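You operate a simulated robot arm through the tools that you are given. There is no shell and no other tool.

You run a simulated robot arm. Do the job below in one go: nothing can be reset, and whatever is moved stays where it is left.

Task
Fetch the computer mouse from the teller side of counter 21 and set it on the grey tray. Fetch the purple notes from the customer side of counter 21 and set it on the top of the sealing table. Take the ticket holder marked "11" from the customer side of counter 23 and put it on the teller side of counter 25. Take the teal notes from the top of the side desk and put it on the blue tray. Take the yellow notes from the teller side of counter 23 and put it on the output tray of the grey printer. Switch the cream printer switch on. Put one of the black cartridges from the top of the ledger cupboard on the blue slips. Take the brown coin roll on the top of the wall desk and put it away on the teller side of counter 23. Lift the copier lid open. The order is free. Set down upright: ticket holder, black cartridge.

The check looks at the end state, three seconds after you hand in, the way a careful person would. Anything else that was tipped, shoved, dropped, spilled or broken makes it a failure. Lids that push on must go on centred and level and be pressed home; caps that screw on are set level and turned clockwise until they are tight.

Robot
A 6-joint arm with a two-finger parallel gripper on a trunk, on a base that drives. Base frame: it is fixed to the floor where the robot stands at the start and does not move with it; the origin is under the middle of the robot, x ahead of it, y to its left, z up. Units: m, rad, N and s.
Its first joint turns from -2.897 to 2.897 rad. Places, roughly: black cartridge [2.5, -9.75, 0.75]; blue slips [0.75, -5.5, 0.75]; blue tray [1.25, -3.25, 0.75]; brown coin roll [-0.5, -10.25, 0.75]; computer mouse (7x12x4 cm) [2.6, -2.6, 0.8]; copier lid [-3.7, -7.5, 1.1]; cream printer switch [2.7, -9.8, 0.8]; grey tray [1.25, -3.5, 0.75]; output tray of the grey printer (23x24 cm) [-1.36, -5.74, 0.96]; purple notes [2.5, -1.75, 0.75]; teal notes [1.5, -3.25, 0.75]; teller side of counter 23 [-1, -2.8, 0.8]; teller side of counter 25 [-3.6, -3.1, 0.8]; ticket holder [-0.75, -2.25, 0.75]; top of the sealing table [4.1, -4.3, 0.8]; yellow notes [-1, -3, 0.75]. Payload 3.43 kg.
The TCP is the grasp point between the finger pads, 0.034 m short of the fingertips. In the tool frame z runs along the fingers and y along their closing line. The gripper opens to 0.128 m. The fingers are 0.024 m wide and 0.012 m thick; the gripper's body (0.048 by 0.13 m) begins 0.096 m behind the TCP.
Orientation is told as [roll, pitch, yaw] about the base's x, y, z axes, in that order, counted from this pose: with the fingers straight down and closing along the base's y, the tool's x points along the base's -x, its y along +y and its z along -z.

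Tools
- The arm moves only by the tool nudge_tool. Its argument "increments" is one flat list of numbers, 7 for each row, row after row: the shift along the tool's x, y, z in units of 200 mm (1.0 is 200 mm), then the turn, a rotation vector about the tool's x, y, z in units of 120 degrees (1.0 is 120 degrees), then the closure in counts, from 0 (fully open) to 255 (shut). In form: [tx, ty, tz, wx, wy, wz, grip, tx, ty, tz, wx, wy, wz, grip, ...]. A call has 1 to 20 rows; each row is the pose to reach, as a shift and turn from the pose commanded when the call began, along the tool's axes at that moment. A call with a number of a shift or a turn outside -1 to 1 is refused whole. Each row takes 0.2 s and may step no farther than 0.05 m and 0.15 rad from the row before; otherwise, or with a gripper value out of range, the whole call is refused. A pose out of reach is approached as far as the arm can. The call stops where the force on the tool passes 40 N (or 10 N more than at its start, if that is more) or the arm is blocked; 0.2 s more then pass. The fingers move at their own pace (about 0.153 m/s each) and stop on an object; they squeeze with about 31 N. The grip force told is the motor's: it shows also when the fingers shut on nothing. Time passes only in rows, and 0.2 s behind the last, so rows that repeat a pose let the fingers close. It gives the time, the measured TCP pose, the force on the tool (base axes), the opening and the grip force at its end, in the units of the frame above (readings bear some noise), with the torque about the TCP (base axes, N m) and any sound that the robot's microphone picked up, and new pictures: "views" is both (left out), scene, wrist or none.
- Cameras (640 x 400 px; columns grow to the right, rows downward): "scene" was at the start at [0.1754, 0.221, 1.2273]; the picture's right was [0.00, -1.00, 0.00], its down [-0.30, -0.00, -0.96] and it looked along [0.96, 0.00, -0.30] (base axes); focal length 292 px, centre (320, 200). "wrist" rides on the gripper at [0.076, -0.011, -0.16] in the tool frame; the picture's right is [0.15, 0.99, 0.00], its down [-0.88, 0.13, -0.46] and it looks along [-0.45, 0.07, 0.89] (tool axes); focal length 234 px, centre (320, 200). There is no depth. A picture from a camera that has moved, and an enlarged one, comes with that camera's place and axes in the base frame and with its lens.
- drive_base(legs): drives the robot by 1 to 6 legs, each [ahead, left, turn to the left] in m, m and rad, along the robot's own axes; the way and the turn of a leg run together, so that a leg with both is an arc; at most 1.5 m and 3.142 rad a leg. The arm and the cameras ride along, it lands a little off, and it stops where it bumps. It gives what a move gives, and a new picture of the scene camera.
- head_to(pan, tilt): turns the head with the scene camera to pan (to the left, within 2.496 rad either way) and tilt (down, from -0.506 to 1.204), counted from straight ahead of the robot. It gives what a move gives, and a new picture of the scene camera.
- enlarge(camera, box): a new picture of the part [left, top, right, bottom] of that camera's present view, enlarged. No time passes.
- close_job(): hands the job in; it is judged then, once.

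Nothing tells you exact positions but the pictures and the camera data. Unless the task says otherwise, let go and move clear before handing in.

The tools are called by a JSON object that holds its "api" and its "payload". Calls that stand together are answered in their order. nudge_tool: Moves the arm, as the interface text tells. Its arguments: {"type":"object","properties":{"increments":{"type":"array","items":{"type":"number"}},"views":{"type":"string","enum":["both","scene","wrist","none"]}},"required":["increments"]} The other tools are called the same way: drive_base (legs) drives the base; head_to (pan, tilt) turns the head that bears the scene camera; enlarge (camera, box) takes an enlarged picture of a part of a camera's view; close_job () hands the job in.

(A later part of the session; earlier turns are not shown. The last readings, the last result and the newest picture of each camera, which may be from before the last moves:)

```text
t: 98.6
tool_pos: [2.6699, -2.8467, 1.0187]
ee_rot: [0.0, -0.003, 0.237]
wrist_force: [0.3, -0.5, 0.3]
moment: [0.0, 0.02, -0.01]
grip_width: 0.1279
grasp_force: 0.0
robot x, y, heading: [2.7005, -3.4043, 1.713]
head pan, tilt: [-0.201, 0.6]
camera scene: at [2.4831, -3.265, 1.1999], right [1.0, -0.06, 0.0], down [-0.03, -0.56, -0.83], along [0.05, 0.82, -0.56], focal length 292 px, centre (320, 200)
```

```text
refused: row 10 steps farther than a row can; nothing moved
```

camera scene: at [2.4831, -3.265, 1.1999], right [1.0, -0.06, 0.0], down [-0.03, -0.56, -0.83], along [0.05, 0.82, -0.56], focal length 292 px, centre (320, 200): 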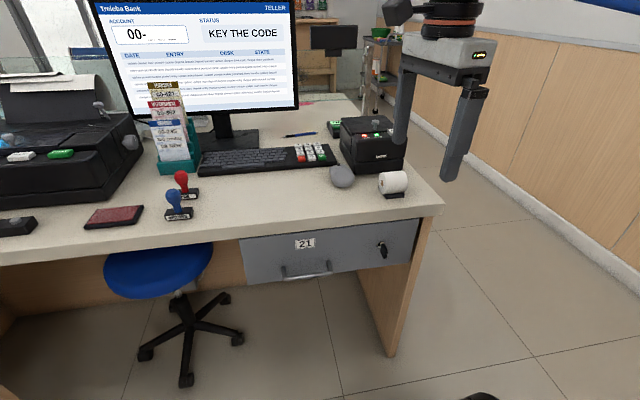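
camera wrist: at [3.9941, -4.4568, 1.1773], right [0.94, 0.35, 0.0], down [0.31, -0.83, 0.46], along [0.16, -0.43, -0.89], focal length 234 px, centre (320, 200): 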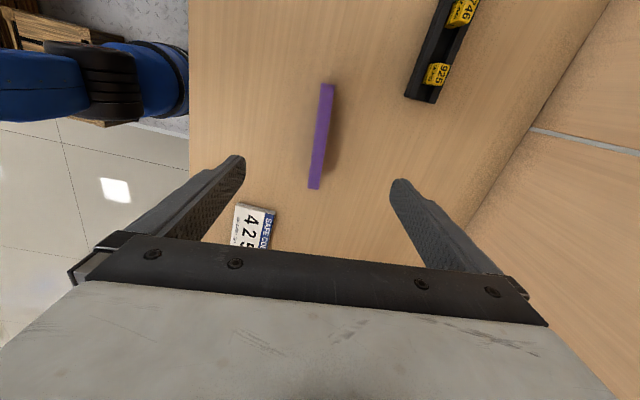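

{"api": "nudge_tool", "payload": {"increments": [0, 0, 0, 0, 0, -0.07, 0, 0, 0, 0, 0, 0, -0.14, 0, 0, 0, 0, 0, 0, -0.21, 0, 0, 0, 0, 0, 0, -0.28, 0, 0, 0, 0, 0, 0, -0.35, 0, 0, 0, 0, 0, 0, -0.42, 0, 0, 0, 0, 0, 0, -0.49, 0, 0, 0, 0, 0, 0, -0.56, 0, 0, 0, 0, 0, 0, -0.63, 0, 0, 0, 0, 0, 0, -0.69, 0]}}

{"api": "enlarge", "payload": {"camera": "scene", "box": [280, 120, 440, 220]}}

```text
t: 100.8
tool_pos: [2.6696, -2.8471, 1.0181]
ee_rot: [-0.001, -0.001, 1.684]
wrist_force: [0.1, 0.3, -0.5]
moment: [0.0, 0.03, 0.02]
grip_width: 0.128
grasp_force: 0.1
robot x, y, heading: [2.7055, -3.4013, 1.708]
head pan, tilt: [-0.201, 0.6]
camera scene: at [2.4832, -3.265, 1.1999], right [1.0, -0.06, 0.0], down [-0.03, -0.56, -0.83], along [0.05, 0.82, -0.56], focal length 292 px, centre (320, 200)
camera wrist: at [2.6886, -2.9214, 1.1781], right [-0.97, -0.26, 0.0], down [-0.23, 0.86, 0.46], along [-0.12, 0.44, -0.89], focal length 234 px, centre (320, 200)
```

scene: 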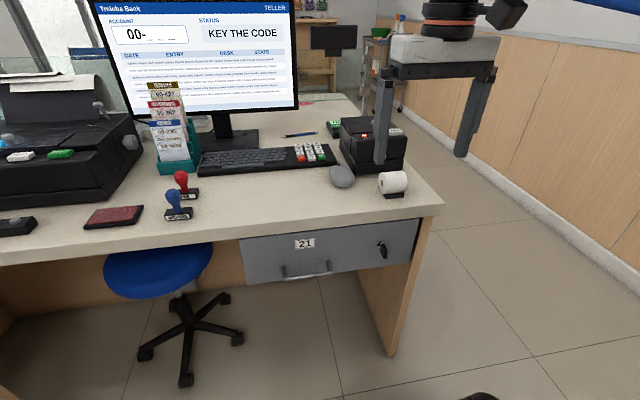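
wrist: 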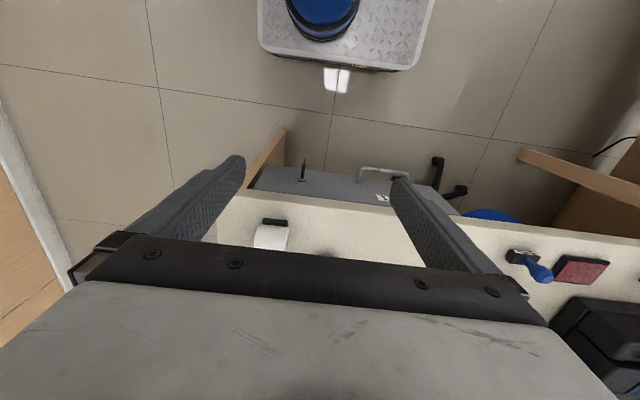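

```text
4.00 times, centred on (360, 170) of scene
camera zoom: at [2.4832, -3.265, 1.1999], right [1.0, -0.06, 0.0], down [-0.03, -0.56, -0.83], along [0.05, 0.82, -0.56], focal length 1166 px, centre (160, 320)
```

zoom: 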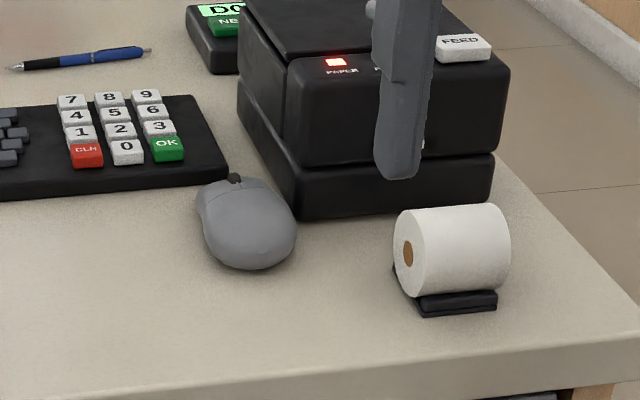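

The mouse is centred around (2.588, -2.54), nose away from me, with the black printer's near corner close at its right front. I'll grasp its rear half across the width; first moving over it.

{"api": "nudge_tool", "payload": {"increments": [-0.2, 0.05, 0, 0, 0, 0, 30, -0.4, 0.1, 0, 0, 0, 0, 50, -0.6, 0.15, 0, 0, 0, 0, 50, -0.8, 0.2, 0.1, 0, 0, 0, 50, -1.0, 0.235, 0.3, 0, 0, 0, 50], "views": "none"}}

{"api": "nudge_tool", "payload": {"increments": [-0.2, 0, 0.1, 0, 0, 0, 50, -0.456, 0, 0.2, 0, 0, 0, 50]}}

```text
refused: row 5 steps farther than a row can; nothing moved
```

```text
refused: row 2 steps farther than a row can; nothing moved
```

{"api": "nudge_tool", "payload": {"increments": [-0.2, 0.05, 0, 0, 0, 0, 30, -0.4, 0.1, 0, 0, 0, 0, 50, -0.6, 0.15, 0, 0, 0, 0, 50, -0.8, 0.2, 0.1, 0, 0, 0, 50, -1.0, 0.235, 0.2, 0, 0, 0, 50], "views": "none"}}

{"api": "nudge_tool", "payload": {"increments": [-0.2, 0, 0.1, 0, 0, 0, 50, -0.4, 0, 0.2, 0, 0, 0, 50, -0.456, 0, 0.3, 0, 0, 0, 50]}}

```text
t: 102.0
tool_pos: [2.6002, -2.6524, 0.9779]
ee_rot: [0.0, 0.0, 1.681]
wrist_force: [0.3, -0.4, 0.8]
moment: [0.02, 0.04, 0.04]
grip_width: 0.103
grasp_force: 0.2
robot x, y, heading: [2.7032, -3.4036, 1.71]
head pan, tilt: [-0.201, 0.6]
```

```text
t: 102.8
tool_pos: [2.5903, -2.5618, 0.9176]
ee_rot: [0.0, -0.001, 1.683]
wrist_force: [0.2, -0.4, -0.1]
moment: [0.02, 0.01, 0.0]
grip_width: 0.1028
grasp_force: 0.0
robot x, y, heading: [2.7013, -3.4017, 1.711]
head pan, tilt: [-0.201, 0.6]
camera scene: at [2.4832, -3.2652, 1.1999], right [1.0, -0.06, 0.0], down [-0.03, -0.56, -0.83], along [0.05, 0.82, -0.56], focal length 292 px, centre (320, 200)
camera wrist: at [2.6088, -2.6366, 1.0783], right [-0.97, -0.26, 0.0], down [-0.23, 0.86, 0.46], along [-0.12, 0.44, -0.89], focal length 234 px, centre (320, 200)
```

scene: 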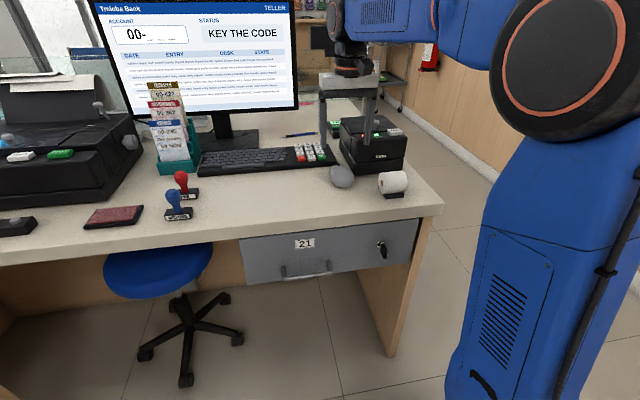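
wrist: 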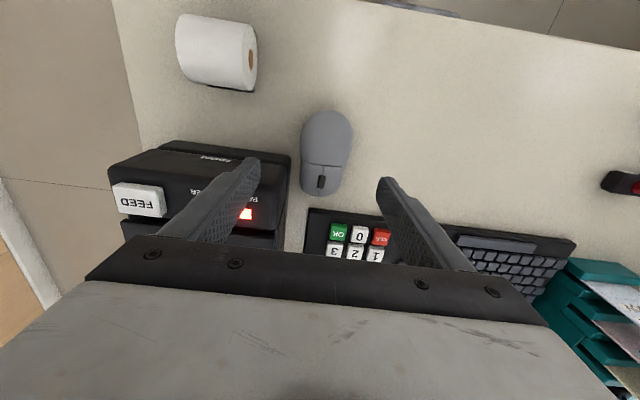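

{"api": "enlarge", "payload": {"camera": "wrist", "box": [100, 90, 420, 290]}}

{"api": "enlarge", "payload": {"camera": "scene", "box": [290, 60, 450, 220]}}

```text
2.00 times, centred on (260, 190) of wrist
camera zoom: at [2.6088, -2.6366, 1.0783], right [-0.97, -0.26, 0.0], down [-0.23, 0.86, 0.46], along [-0.12, 0.44, -0.89], focal length 468 px, centre (440, 220)
```

zoom: 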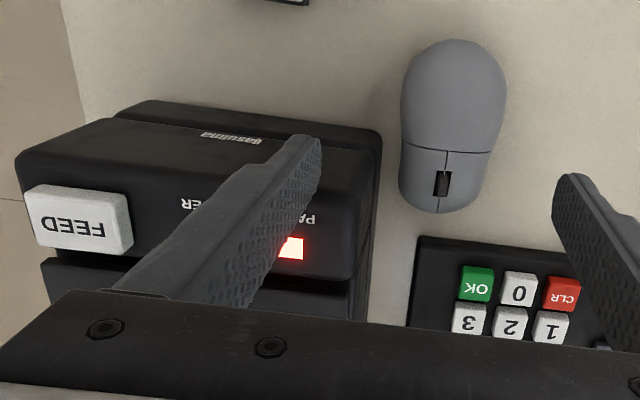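

```text
2.50 times, centred on (370, 140) of scene
camera zoom: at [2.4832, -3.2652, 1.1999], right [1.0, -0.06, 0.0], down [-0.03, -0.56, -0.83], along [0.05, 0.82, -0.56], focal length 729 px, centre (195, 350)
```

zoom: 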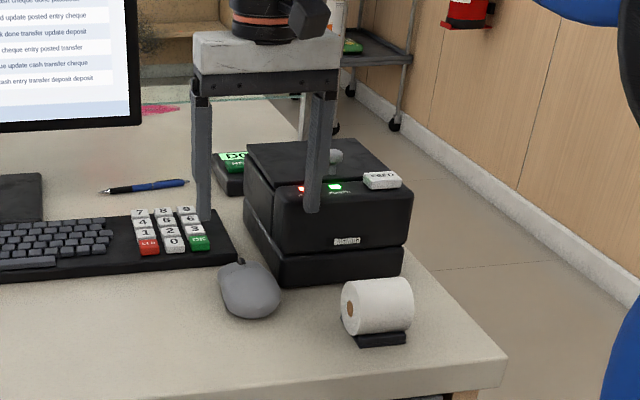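

{"api": "nudge_tool", "payload": {"increments": [0.078, 0.028, 0, 0, 0, 0, 72, 0.078, 0.028, 0.1, 0, 0, 0, 72, 0.078, 0.028, 0.18, 0, 0, 0, 72]}}

{"api": "enlarge", "payload": {"camera": "wrist", "box": [200, 60, 440, 210]}}

```text
t: 103.6
tool_pos: [2.5863, -2.5785, 0.8832]
ee_rot: [0.002, -0.002, 1.683]
wrist_force: [-1.0, -0.2, 0.1]
moment: [0.0, 0.04, 0.03]
grip_width: 0.0918
grasp_force: 0.1
robot x, y, heading: [2.7083, -3.4061, 1.707]
head pan, tilt: [-0.201, 0.6]
camera scene: at [2.4831, -3.2649, 1.1999], right [1.0, -0.06, 0.0], down [-0.03, -0.56, -0.83], along [0.05, 0.82, -0.56], focal length 292 px, centre (320, 200)
camera wrist: at [2.6056, -2.6523, 1.0428], right [-0.97, -0.26, 0.0], down [-0.23, 0.86, 0.46], along [-0.12, 0.44, -0.89], focal length 234 px, centre (320, 200)
```

scene: 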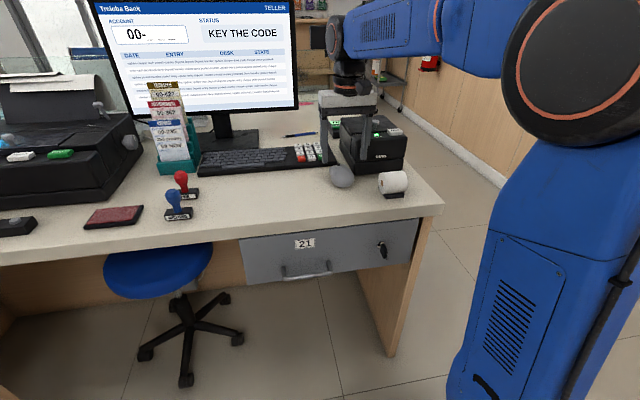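
wrist: 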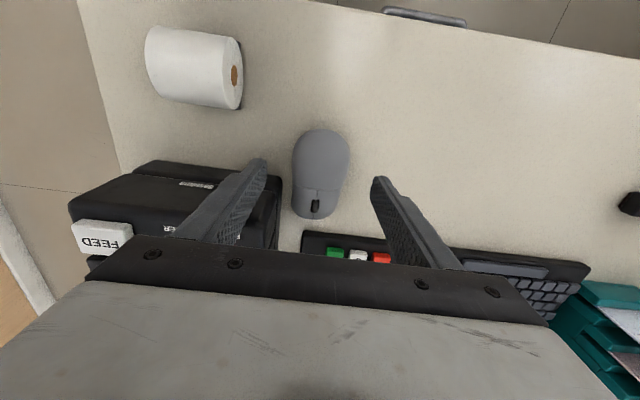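

```text
2.67 times, centred on (320, 135) of wrist
camera zoom: at [2.6056, -2.6523, 1.0428], right [-0.97, -0.26, 0.0], down [-0.23, 0.86, 0.46], along [-0.12, 0.44, -0.89], focal length 624 px, centre (320, 373)
```

zoom: 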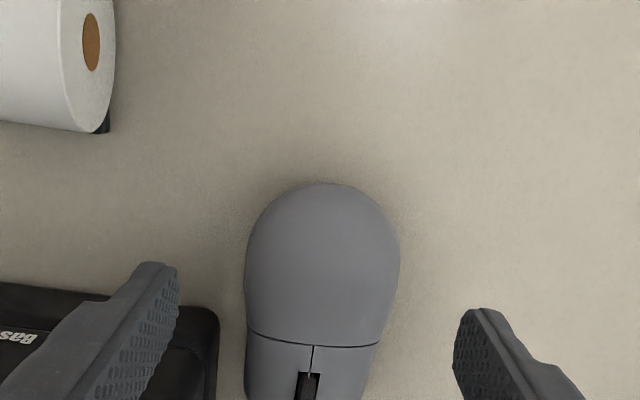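

The right finger would be too close to the printer's edge, so I shift 14 mm back toward the mouse's rear and then descend.

{"api": "nudge_tool", "payload": {"increments": [0.07, 0.01, 0, 0, 0, 0, 72, 0.07, 0.01, 0.1, 0, 0, 0, 72, 0.07, 0.01, 0.2, 0, 0, 0, 72, 0.07, 0.01, 0.28, 0, 0, 0, 72]}}

{"api": "enlarge", "payload": {"camera": "scene", "box": [290, 90, 450, 220]}}

```text
t: 104.6
tool_pos: [2.587, -2.5924, 0.8272]
ee_rot: [0.0, 0.0, 1.682]
wrist_force: [-0.6, -0.2, 0.0]
moment: [0.0, 0.0, -0.02]
grip_width: 0.0918
grasp_force: 0.0
robot x, y, heading: [2.7047, -3.405, 1.707]
head pan, tilt: [-0.201, 0.6]
camera scene: at [2.4831, -3.265, 1.1999], right [1.0, -0.06, 0.0], down [-0.03, -0.56, -0.83], along [0.05, 0.82, -0.56], focal length 292 px, centre (320, 200)
camera wrist: at [2.6065, -2.6674, 0.9869], right [-0.97, -0.26, 0.0], down [-0.23, 0.86, 0.46], along [-0.12, 0.44, -0.89], focal length 234 px, centre (320, 200)
```

scene: 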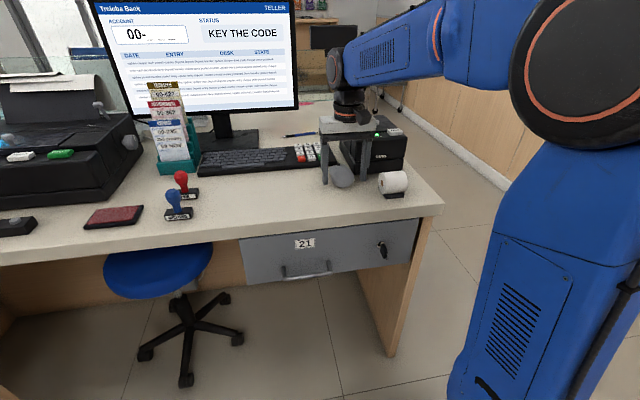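
wrist: 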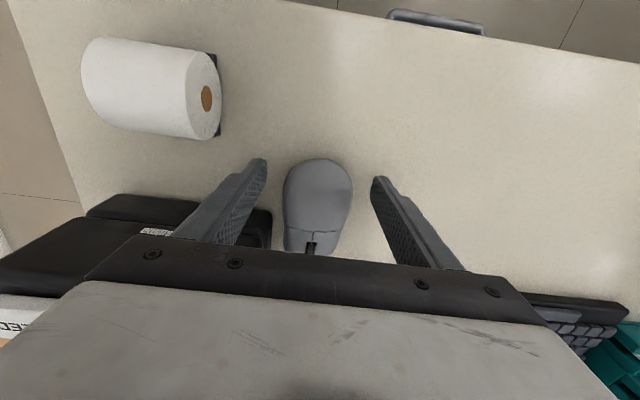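

```text
3.08 times, centred on (370, 155) of scene
camera zoom: at [2.4831, -3.265, 1.1999], right [1.0, -0.06, 0.0], down [-0.03, -0.56, -0.83], along [0.05, 0.82, -0.56], focal length 897 px, centre (166, 338)
```

zoom: 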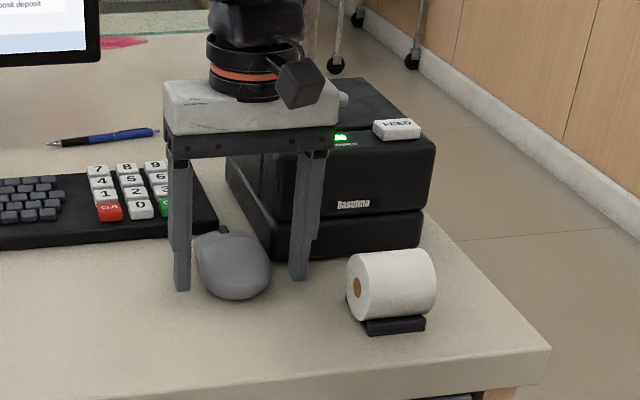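

{"api": "nudge_tool", "payload": {"increments": [0, 0, 0.012, 0, 0, 0, 72, 0, 0, 0.012, 0, 0, 0, 140, 0, 0, 0.012, 0, 0, 0, 255, 0, 0, 0.012, 0, 0, 0, 255, 0, 0, 0.012, 0, 0, 0, 255]}}

{"api": "enlarge", "payload": {"camera": "scene", "box": [290, 90, 450, 220]}}

```text
t: 105.8
tool_pos: [2.5876, -2.5928, 0.825]
ee_rot: [0.001, 0.001, 1.683]
wrist_force: [-0.2, -0.9, -0.9]
moment: [-0.05, 0.01, 0.02]
grip_width: 0.0617
grasp_force: 31.2
robot x, y, heading: [2.7057, -3.4027, 1.711]
head pan, tilt: [-0.201, 0.6]
camera scene: at [2.4831, -3.2649, 1.1998], right [1.0, -0.06, 0.0], down [-0.03, -0.56, -0.82], along [0.05, 0.82, -0.57], focal length 292 px, centre (320, 200)
camera wrist: at [2.606, -2.6672, 0.9845], right [-0.97, -0.26, 0.0], down [-0.23, 0.86, 0.46], along [-0.12, 0.44, -0.89], focal length 234 px, centre (320, 200)
```

scene: 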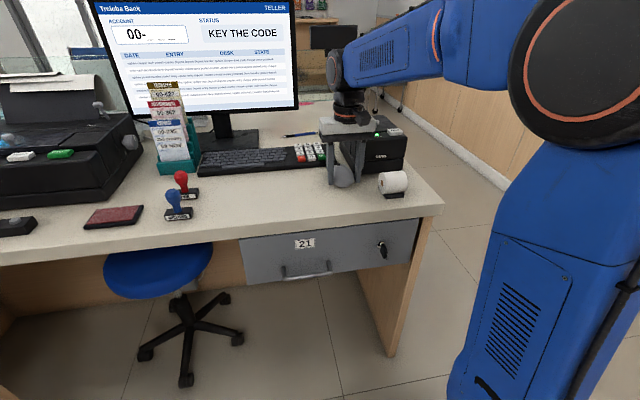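
wrist: 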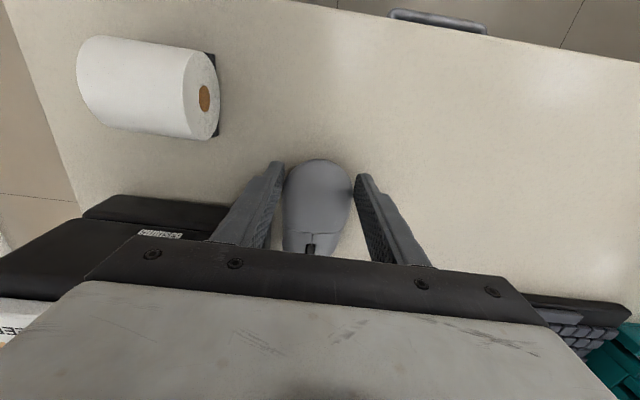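

```text
3.08 times, centred on (370, 155) of scene
camera zoom: at [2.4831, -3.2649, 1.1998], right [1.0, -0.06, 0.0], down [-0.03, -0.56, -0.82], along [0.05, 0.82, -0.57], focal length 897 px, centre (166, 338)
```

zoom: 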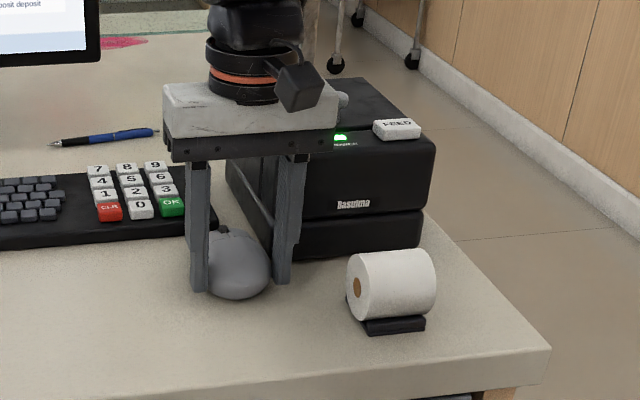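

{"api": "nudge_tool", "payload": {"increments": [0, 0, -0.04, 0, 0, 0, 255, 0, 0, -0.08, 0, 0, 0, 255, 0.1, 0, -0.15, 0, 0, 0, 255, 0.2, 0, -0.25, 0, 0, 0, 255]}}

{"api": "enlarge", "payload": {"camera": "scene", "box": [290, 90, 450, 220]}}

```text
t: 106.8
tool_pos: [2.5909, -2.6299, 0.8726]
ee_rot: [-0.001, -0.002, 1.682]
wrist_force: [-0.2, -0.3, -1.3]
moment: [-0.07, 0.0, 0.01]
grip_width: 0.0618
grasp_force: 30.8
robot x, y, heading: [2.7065, -3.4034, 1.709]
head pan, tilt: [-0.201, 0.6]
camera scene: at [2.4831, -3.2647, 1.1998], right [1.0, -0.06, 0.0], down [-0.03, -0.56, -0.82], along [0.05, 0.82, -0.57], focal length 292 px, centre (320, 200)
camera wrist: at [2.609, -2.705, 1.0327], right [-0.97, -0.26, 0.0], down [-0.23, 0.86, 0.46], along [-0.12, 0.44, -0.89], focal length 234 px, centre (320, 200)
```

scene: 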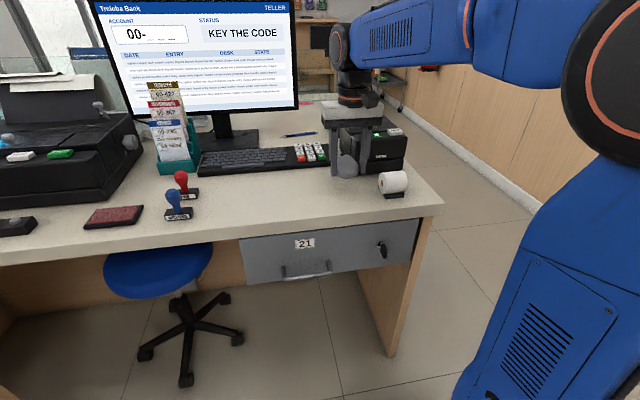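
wrist: 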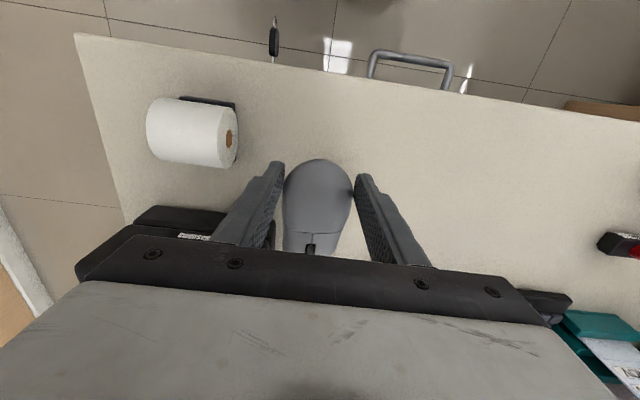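

```text
3.08 times, centred on (370, 155) of scene
camera zoom: at [2.4831, -3.2647, 1.1998], right [1.0, -0.06, 0.0], down [-0.03, -0.56, -0.82], along [0.05, 0.82, -0.57], focal length 897 px, centre (166, 338)
```

zoom: 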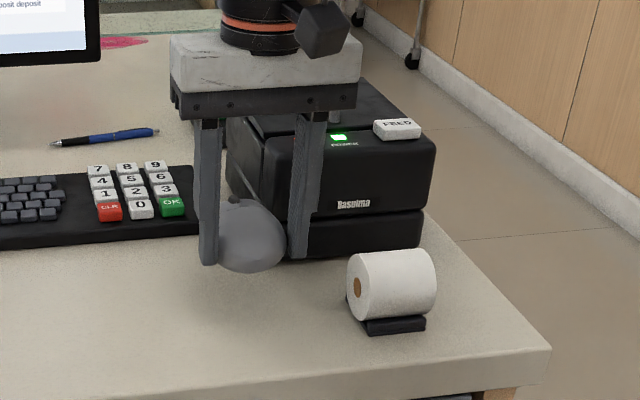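

The mouse is held firmly. I'll raise it, retract, turn toward the side desk to the west and look at the trays.

{"api": "nudge_tool", "payload": {"increments": [0, 0, -0.2, 0, 0, 0, 255, 0.05, 0, -0.4, 0, 0, 0, 255, 0.1, 0, -0.6, 0, 0, 0, 255, 0.25, 0, -0.75, 0, 0, 0, 255, 0.45, 0, -0.75, 0, 0, 0, 255, 0.65, 0, -0.75, 0, 0, 0, 255, 0.85, 0, -0.75, 0, 0, 0, 255, 1.0, 0, -0.75, 0, 0, 0, 255], "views": "none"}}

{"api": "drive_base", "payload": {"legs": [[-0.1, 0, 0], [0, 0, 1.53]]}}

{"api": "head_to", "payload": {"pan": -0.05, "tilt": 0.6}}

```text
t: 108.6
tool_pos: [2.6138, -2.8303, 1.0252]
ee_rot: [-0.002, -0.001, 1.682]
wrist_force: [-0.7, 0.3, -0.4]
moment: [-0.06, -0.02, -0.02]
grip_width: 0.0616
grasp_force: 31.5
robot x, y, heading: [2.7021, -3.4019, 1.708]
head pan, tilt: [-0.201, 0.6]
```

```text
t: 113.5
tool_pos: [2.1442, -3.5741, 1.0244]
ee_rot: [-0.001, 0.001, -3.063]
wrist_force: [0.9, 0.0, -0.1]
moment: [-0.05, 0.0, 0.02]
grip_width: 0.0615
grasp_force: 31.2
robot x, y, heading: [2.7167, -3.4959, -3.033]
head pan, tilt: [-0.201, 0.6]
camera scene: at [2.5765, -3.7186, 1.1999], right [0.09, 1.0, 0.0], down [0.56, -0.05, -0.83], along [-0.82, 0.08, -0.56], focal length 292 px, centre (320, 200)
```

scene: 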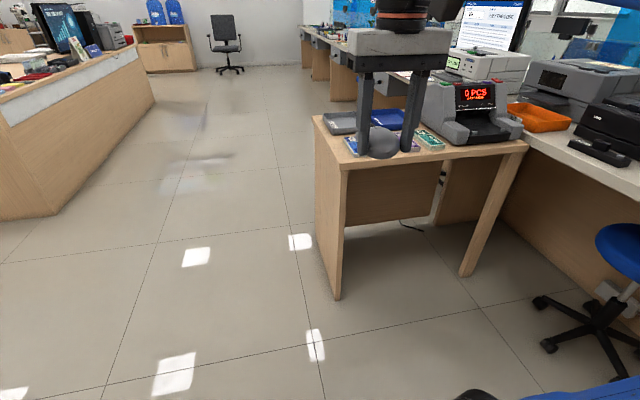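

```text
t: 114.2
tool_pos: [2.143, -3.5742, 1.0244]
ee_rot: [-0.002, 0.001, -3.064]
wrist_force: [0.2, -0.4, -0.7]
moment: [-0.01, -0.01, -0.02]
grip_width: 0.0616
grasp_force: 31.3
robot x, y, heading: [2.7225, -3.4952, -3.033]
head pan, tilt: [-0.051, 0.6]
camera scene: at [2.5762, -3.7318, 1.1999], right [-0.06, 1.0, 0.0], down [0.56, 0.03, -0.83], along [-0.82, -0.05, -0.56], focal length 292 px, centre (320, 200)
```

scene: 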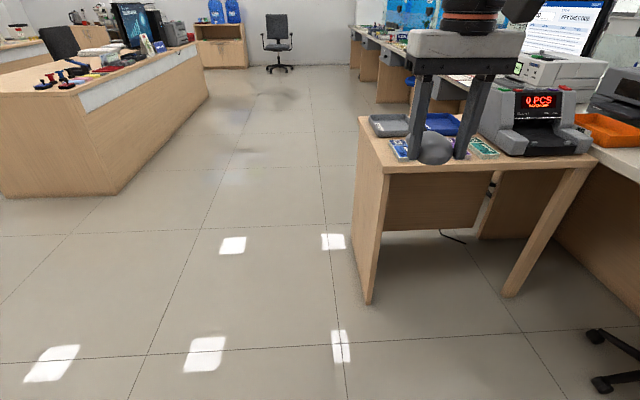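

{"api": "drive_base", "payload": {"legs": [[0.43, -0.155, 0]]}}

{"api": "head_to", "payload": {"pan": -0.05, "tilt": 0.7}}

{"api": "enlarge", "payload": {"camera": "scene", "box": [260, 60, 580, 260]}}

```text
t: 117.0
tool_pos: [1.6984, -3.4561, 1.0248]
ee_rot: [-0.002, 0.0, -3.07]
wrist_force: [0.0, -0.7, -0.1]
moment: [-0.02, -0.03, 0.03]
grip_width: 0.0618
grasp_force: 30.9
robot x, y, heading: [2.275, -3.3881, -3.042]
head pan, tilt: [-0.051, 0.6]
camera scene: at [2.1285, -3.6183, 1.1999], right [-0.05, 1.0, 0.0], down [0.56, 0.03, -0.83], along [-0.82, -0.04, -0.56], focal length 292 px, centre (320, 200)
```

scene: 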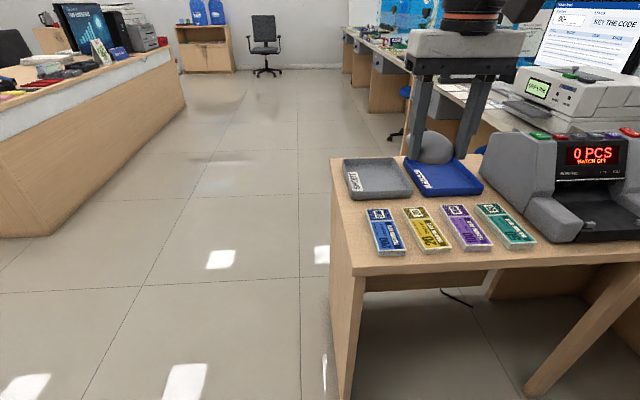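

```text
t: 117.7
tool_pos: [1.6981, -3.4572, 1.0246]
ee_rot: [0.0, -0.001, -3.07]
wrist_force: [-0.3, 0.4, -0.9]
moment: [0.0, 0.0, 0.0]
grip_width: 0.0617
grasp_force: 30.6
robot x, y, heading: [2.2755, -3.3866, -3.041]
head pan, tilt: [-0.051, 0.7]
camera scene: at [2.132, -3.6181, 1.1913], right [-0.05, 1.0, 0.0], down [0.64, 0.03, -0.77], along [-0.76, -0.04, -0.64], focal length 292 px, centre (320, 200)
```

scene: 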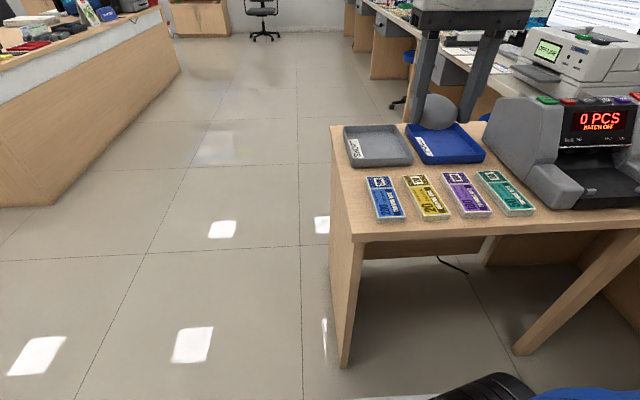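

```text
2.00 times, centred on (420, 160) of scene
camera zoom: at [2.132, -3.6181, 1.1913], right [-0.05, 1.0, 0.0], down [0.64, 0.03, -0.77], along [-0.76, -0.04, -0.64], focal length 583 px, centre (120, 280)
```

zoom: 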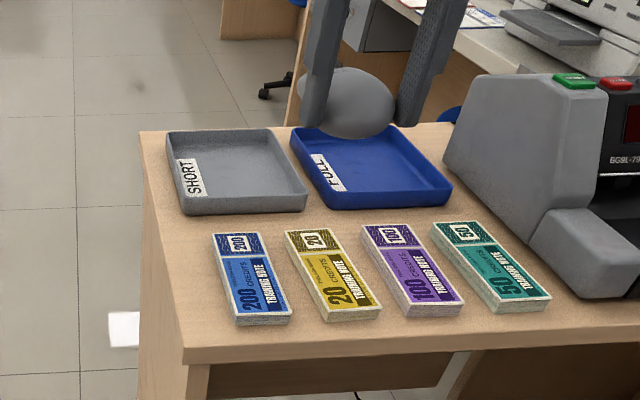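

The grey tray ("SHORT") is centred about (1.42, -3.50), the blue tray ("FULL") about (1.40, -3.32), and the teal notes about (1.60, -3.23). I'll bring the mouse over the grey tray.

{"api": "nudge_tool", "payload": {"increments": [-0.2, 0.03, 0, 0, 0, 0, 255, -0.4, 0.06, 0, 0, 0, 0, 255, -0.6, 0.09, 0, 0, 0, 0, 255, -0.8, 0.127, 0, 0, 0, 0, 255, -1.0, 0.127, 0, 0, 0, 0, 255], "views": "none"}}

{"api": "nudge_tool", "payload": {"increments": [-0.205, 0, 0, 0, 0, 0, 255, -0.205, 0, 0.2, 0, 0, 0, 255, -0.205, 0, 0.4, 0, 0, 0, 255, -0.205, 0, 0.6, 0, 0, 0, 255, -0.205, 0, 0.75, 0, 0, 0, 255]}}

{"api": "enlarge", "payload": {"camera": "scene", "box": [300, 80, 500, 220]}}

```text
t: 118.9
tool_pos: [1.4985, -3.4953, 1.026]
ee_rot: [0.0, 0.0, -3.069]
wrist_force: [0.8, 0.2, 0.4]
moment: [0.0, 0.04, 0.01]
grip_width: 0.0616
grasp_force: 30.9
robot x, y, heading: [2.2706, -3.3884, -3.039]
head pan, tilt: [-0.051, 0.7]
```

```text
t: 120.1
tool_pos: [1.4605, -3.4993, 0.8749]
ee_rot: [0.001, -0.002, -3.071]
wrist_force: [-0.5, -0.4, -0.5]
moment: [-0.01, -0.03, 0.0]
grip_width: 0.0616
grasp_force: 30.8
robot x, y, heading: [2.2687, -3.3892, -3.042]
head pan, tilt: [-0.051, 0.7]
camera scene: at [2.132, -3.6181, 1.1912], right [-0.05, 1.0, 0.0], down [0.64, 0.03, -0.76], along [-0.76, -0.04, -0.64], focal length 292 px, centre (320, 200)
camera wrist: at [1.5348, -3.4832, 1.0349], right [0.22, -0.98, 0.0], down [-0.87, -0.19, 0.46], along [-0.45, -0.1, -0.89], focal length 234 px, centre (320, 200)
```

scene: 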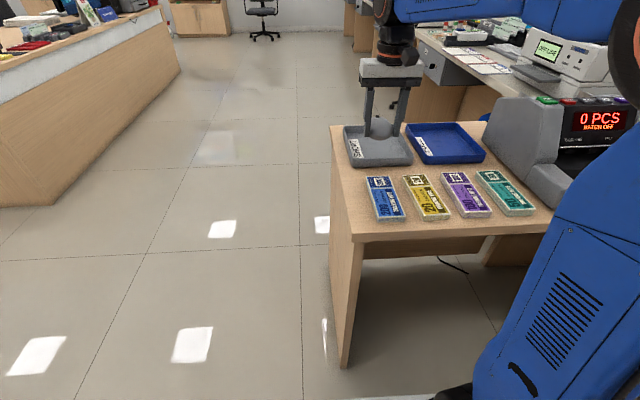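
wrist: 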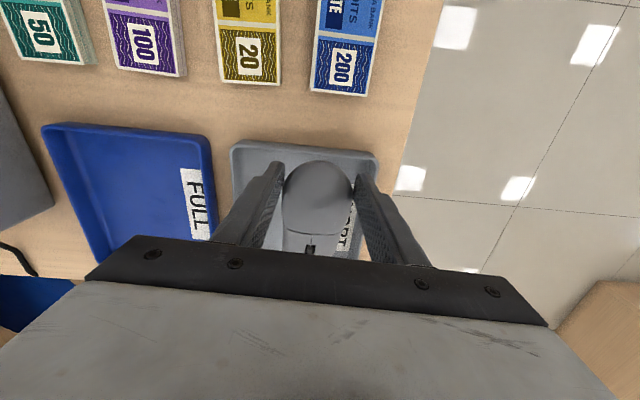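

```text
2.86 times, centred on (400, 150) of scene
camera zoom: at [2.132, -3.6181, 1.1912], right [-0.05, 1.0, 0.0], down [0.64, 0.03, -0.76], along [-0.76, -0.04, -0.64], focal length 833 px, centre (91, 343)
```

zoom: 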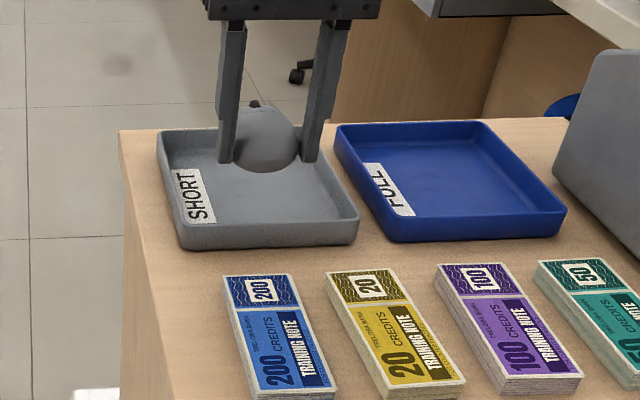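

Comparing both cameras shows the side desk's top is lower (about z 0.74), so the grey tray centre is about (1.35, -3.485). I'll shift forward and lower part way.

{"api": "nudge_tool", "payload": {"increments": [-0.2, -0.06, 0, 0, 0, 0, 255, -0.38, -0.119, 0, 0, 0, 0, 255, -0.38, -0.119, 0.12, 0, 0, 0, 255, -0.38, -0.119, 0.24, 0, 0, 0, 255]}}

{"api": "enlarge", "payload": {"camera": "wrist", "box": [160, 60, 480, 260]}}

{"api": "enlarge", "payload": {"camera": "scene", "box": [320, 80, 480, 180]}}

```text
t: 121.1
tool_pos: [1.3822, -3.4797, 0.8284]
ee_rot: [0.001, -0.002, -3.072]
wrist_force: [0.1, -0.4, -0.9]
moment: [0.02, 0.01, 0.0]
grip_width: 0.0615
grasp_force: 31.1
robot x, y, heading: [2.2745, -3.3893, -3.045]
head pan, tilt: [-0.051, 0.7]
camera scene: at [2.132, -3.6181, 1.1912], right [-0.05, 1.0, 0.0], down [0.64, 0.03, -0.76], along [-0.76, -0.04, -0.64], focal length 292 px, centre (320, 200)
camera wrist: at [1.4562, -3.4637, 0.9874], right [0.22, -0.98, 0.0], down [-0.87, -0.19, 0.46], along [-0.45, -0.1, -0.89], focal length 234 px, centre (320, 200)
```

scene: 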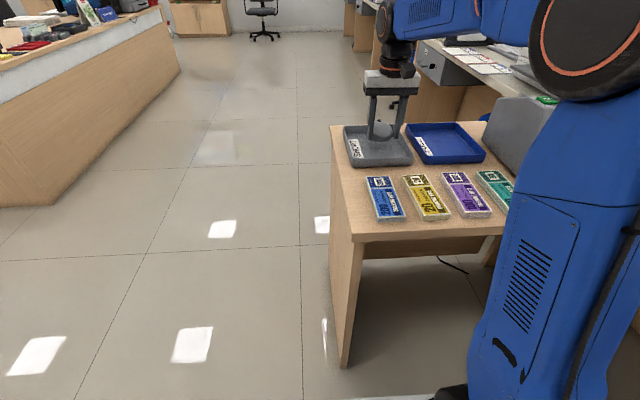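
wrist: 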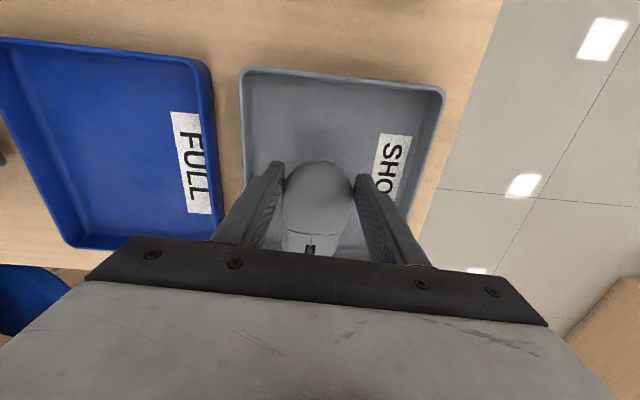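

```text
2.00 times, centred on (320, 160) of wrist
camera zoom: at [1.4562, -3.4637, 0.9874], right [0.22, -0.98, 0.0], down [-0.87, -0.19, 0.46], along [-0.45, -0.1, -0.89], focal length 468 px, centre (320, 280)
```

zoom: 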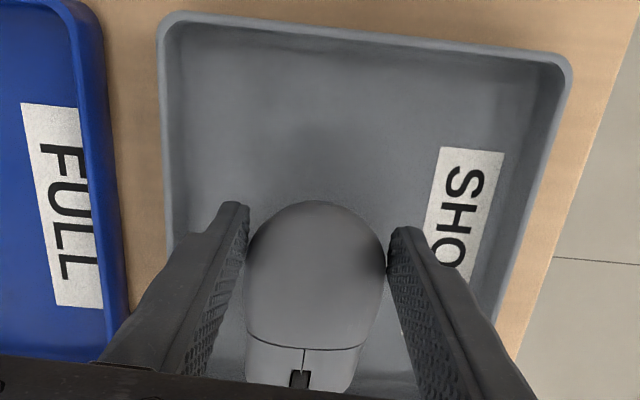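

```text
4.00 times, centred on (400, 130) of scene
camera zoom: at [2.132, -3.6181, 1.1912], right [-0.05, 1.0, 0.0], down [0.64, 0.03, -0.76], along [-0.76, -0.04, -0.64], focal length 1166 px, centre (0, 480)
```

zoom: 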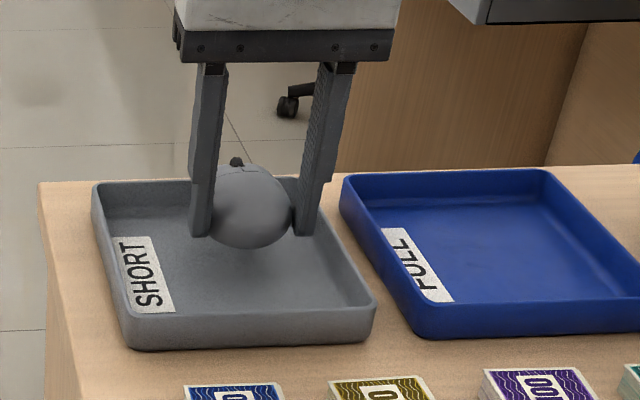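

{"api": "nudge_tool", "payload": {"increments": [0.05, 0.01, 0, 0, 0, 0, 255, 0.05, 0.01, 0.1, 0, 0, 0, 255, 0.05, 0.01, 0.18, 0, 0, 0, 255, 0.05, 0.01, 0.195, 0, 0, 0, 255, 0.05, 0.01, 0.21, 0, 0, 0, 255], "views": "none"}}

{"api": "enlarge", "payload": {"camera": "scene", "box": [320, 80, 480, 180]}}

```text
t: 122.4
tool_pos: [1.3915, -3.4817, 0.7877]
ee_rot: [0.001, -0.003, -3.071]
wrist_force: [2.5, 0.2, 10.9]
moment: [-0.1, 0.01, 0.03]
grip_width: 0.0609
grasp_force: 30.9
robot x, y, heading: [2.2726, -3.3901, -3.043]
head pan, tilt: [-0.051, 0.7]
stopped in row 5: the force on the tool passed its limit at 41 N (the readings are from after the stop); the commanded pose is now the measured one
```

```text
4.00 times, centred on (400, 130) of scene
camera zoom: at [2.1325, -3.618, 1.1913], right [-0.05, 1.0, 0.0], down [0.64, 0.03, -0.77], along [-0.76, -0.04, -0.64], focal length 1166 px, centre (0, 480)
```

zoom: 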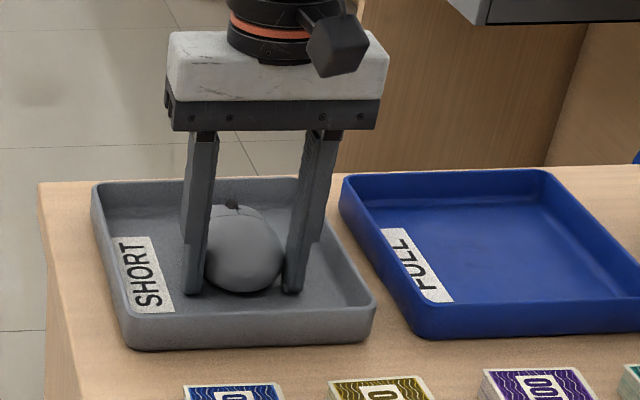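

The mouse rests on the grey tray's floor. I'll open gently and lift clear.

{"api": "nudge_tool", "payload": {"increments": [0, 0, -0.005, 0, 0, 0, 180, 0, 0, -0.005, 0, 0, 0, 90, 0, 0, -0.005, 0, 0, 0, 80, 0, 0, -0.2, 0, 0, 0, 80, 0, 0, -0.4, 0, 0, 0, 80, 0, 0, -0.6, 0, 0, 0, 80, 0, 0, -0.8, 0, 0, 0, 80, 0, 0, -1.0, 0, 0, 0, 0]}}

{"api": "enlarge", "payload": {"camera": "scene", "box": [320, 80, 480, 180]}}

```text
t: 124.2
tool_pos: [1.3917, -3.4838, 0.9849]
ee_rot: [-0.002, -0.001, -3.069]
wrist_force: [-0.5, 0.6, 0.1]
moment: [0.01, -0.03, 0.03]
grip_width: 0.1279
grasp_force: 0.2
robot x, y, heading: [2.2755, -3.3879, -3.043]
head pan, tilt: [-0.051, 0.7]
camera scene: at [2.1319, -3.6181, 1.1912], right [-0.05, 1.0, 0.0], down [0.64, 0.03, -0.76], along [-0.76, -0.04, -0.64], focal length 292 px, centre (320, 200)
camera wrist: at [1.4664, -3.4679, 1.1452], right [0.22, -0.98, 0.0], down [-0.87, -0.19, 0.46], along [-0.45, -0.1, -0.89], focal length 234 px, centre (320, 200)
```

scene: 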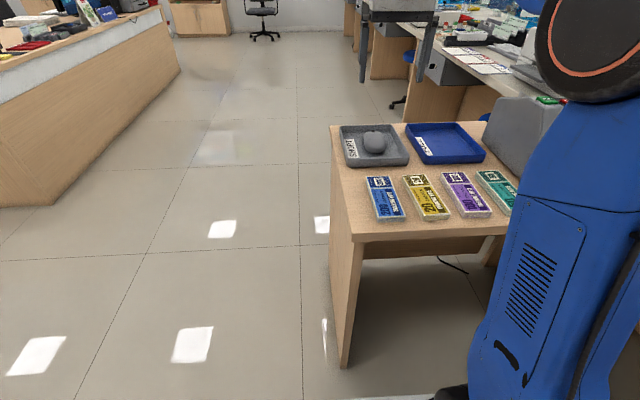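
wrist: 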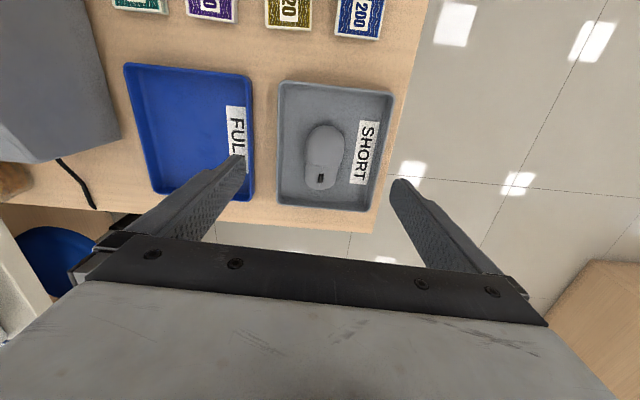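

```text
4.00 times, centred on (400, 130) of scene
camera zoom: at [2.1319, -3.6181, 1.1912], right [-0.05, 1.0, 0.0], down [0.64, 0.03, -0.76], along [-0.76, -0.04, -0.64], focal length 1166 px, centre (0, 480)
```

zoom: 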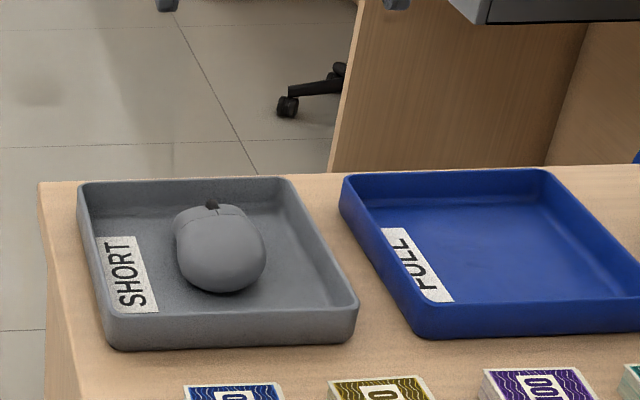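

The mouse sits in the grey tray. The next item is the teal notes at about (1.55, -3.20) on the side desk; I'll move the open gripper above them, rotated to match.

{"api": "nudge_tool", "payload": {"increments": [0.2, 0, 0, 0, 0, 0, 40, 0.4, 0, 0, 0, 0, 0, 66, 0.6, 0, 0, 0, 0, 0, 66, 0.8, 0, 0, 0, 0, 0, 66, 0.993, 0, 0, 0, 0, 0, 66, 0.993, -0.2, 0, 0, 0, 0, 66, 0.993, -0.4, 0, 0, 0, 0, 66, 0.993, -0.5, 0, 0, 0, 0, 66], "views": "none"}}

{"api": "nudge_tool", "payload": {"increments": [0, -0.2, 0, 0, 0, -0.04, 66, 0, -0.4, 0, 0, 0, -0.087, 66, 0, -0.6, 0, 0, 0, -0.087, 66, 0, -0.8, 0, 0, 0, -0.087, 66, 0, -0.89, 0, 0, 0, -0.087, 66]}}

{"api": "enlarge", "payload": {"camera": "wrist", "box": [160, 20, 480, 220]}}

```text
t: 126.0
tool_pos: [1.583, -3.3679, 0.9863]
ee_rot: [0.001, -0.002, -3.07]
wrist_force: [0.0, -0.5, -0.3]
moment: [0.03, 0.01, -0.01]
grip_width: 0.095
grasp_force: 0.0
robot x, y, heading: [2.2727, -3.392, -3.045]
head pan, tilt: [-0.051, 0.7]
```

```text
t: 127.2
tool_pos: [1.5692, -3.1918, 0.9866]
ee_rot: [-0.001, 0.001, -2.887]
wrist_force: [0.4, 1.0, 0.6]
moment: [0.02, 0.0, 0.01]
grip_width: 0.0948
grasp_force: 0.1
robot x, y, heading: [2.2721, -3.3875, -3.044]
head pan, tilt: [-0.051, 0.7]
camera scene: at [2.1321, -3.6181, 1.1912], right [-0.05, 1.0, 0.0], down [0.64, 0.03, -0.76], along [-0.76, -0.04, -0.64], focal length 292 px, centre (320, 200)
camera wrist: at [1.6401, -3.1618, 1.1468], right [0.39, -0.92, 0.0], down [-0.82, -0.35, 0.46], along [-0.42, -0.18, -0.89], focal length 234 px, centre (320, 200)
```

scene: 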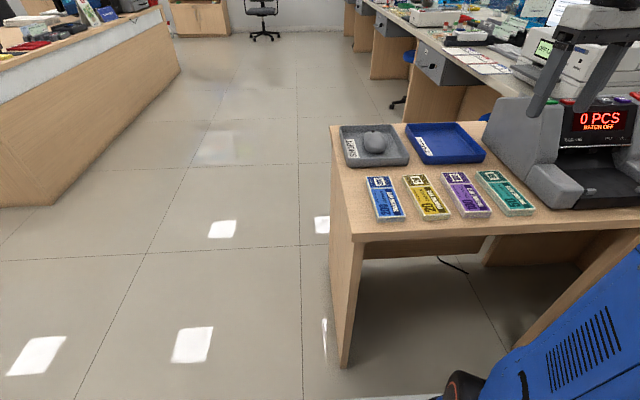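
wrist: 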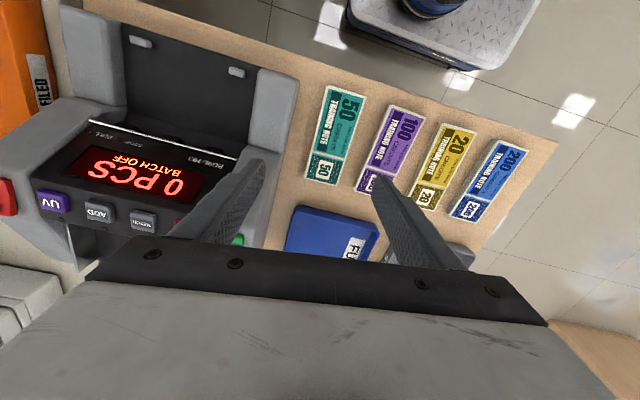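

```text
2.00 times, centred on (320, 120) of wrist
camera zoom: at [1.6401, -3.1618, 1.1468], right [0.39, -0.92, 0.0], down [-0.82, -0.35, 0.46], along [-0.42, -0.18, -0.89], focal length 468 px, centre (320, 360)
```

zoom: 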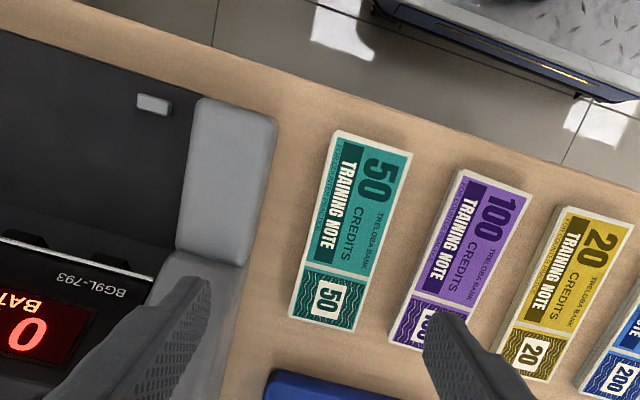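

{"api": "nudge_tool", "payload": {"increments": [0.022, 0.128, 0, 0, 0, 0.0444, 66, 0.022, 0.128, 0.2, 0, 0, 0.0444, 66, 0.022, 0.128, 0.4, 0, 0, 0.0444, 66, 0.022, 0.128, 0.6, 0, 0, 0.0444, 66]}}

{"api": "enlarge", "payload": {"camera": "wrist", "box": [160, 20, 480, 220]}}

```text
t: 128.2
tool_pos: [1.5811, -3.2156, 0.8644]
ee_rot: [-0.001, -0.002, -2.981]
wrist_force: [0.1, -1.1, 0.2]
moment: [-0.02, -0.03, 0.01]
grip_width: 0.0947
grasp_force: 0.0
robot x, y, heading: [2.2727, -3.3879, -3.042]
head pan, tilt: [-0.051, 0.7]
camera scene: at [2.1321, -3.618, 1.1912], right [-0.05, 1.0, 0.0], down [0.64, 0.03, -0.76], along [-0.76, -0.04, -0.64], focal length 292 px, centre (320, 200)
camera wrist: at [1.6542, -3.1916, 1.025], right [0.3, -0.95, 0.0], down [-0.85, -0.27, 0.46], along [-0.44, -0.14, -0.89], focal length 234 px, centre (320, 200)
```

scene: 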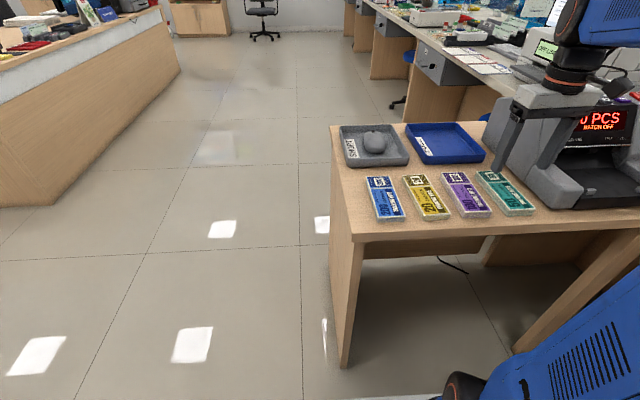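
wrist: 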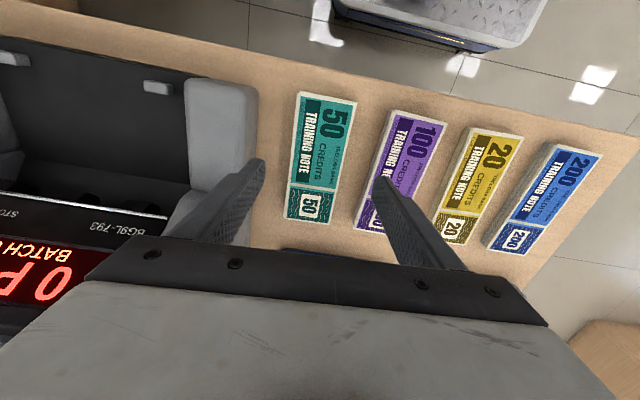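

```text
2.00 times, centred on (320, 120) of wrist
camera zoom: at [1.6542, -3.1916, 1.025], right [0.3, -0.95, 0.0], down [-0.85, -0.27, 0.46], along [-0.44, -0.14, -0.89], focal length 468 px, centre (320, 360)
```

zoom: 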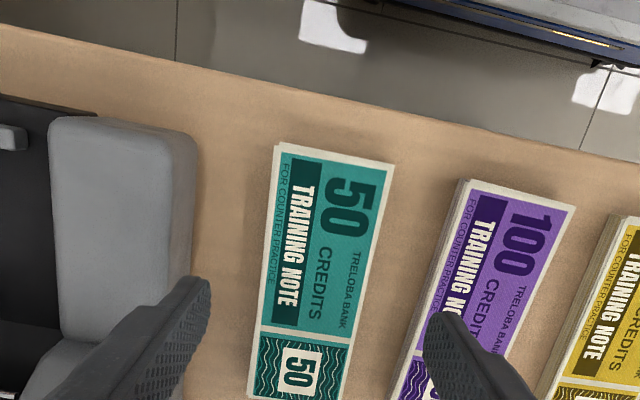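

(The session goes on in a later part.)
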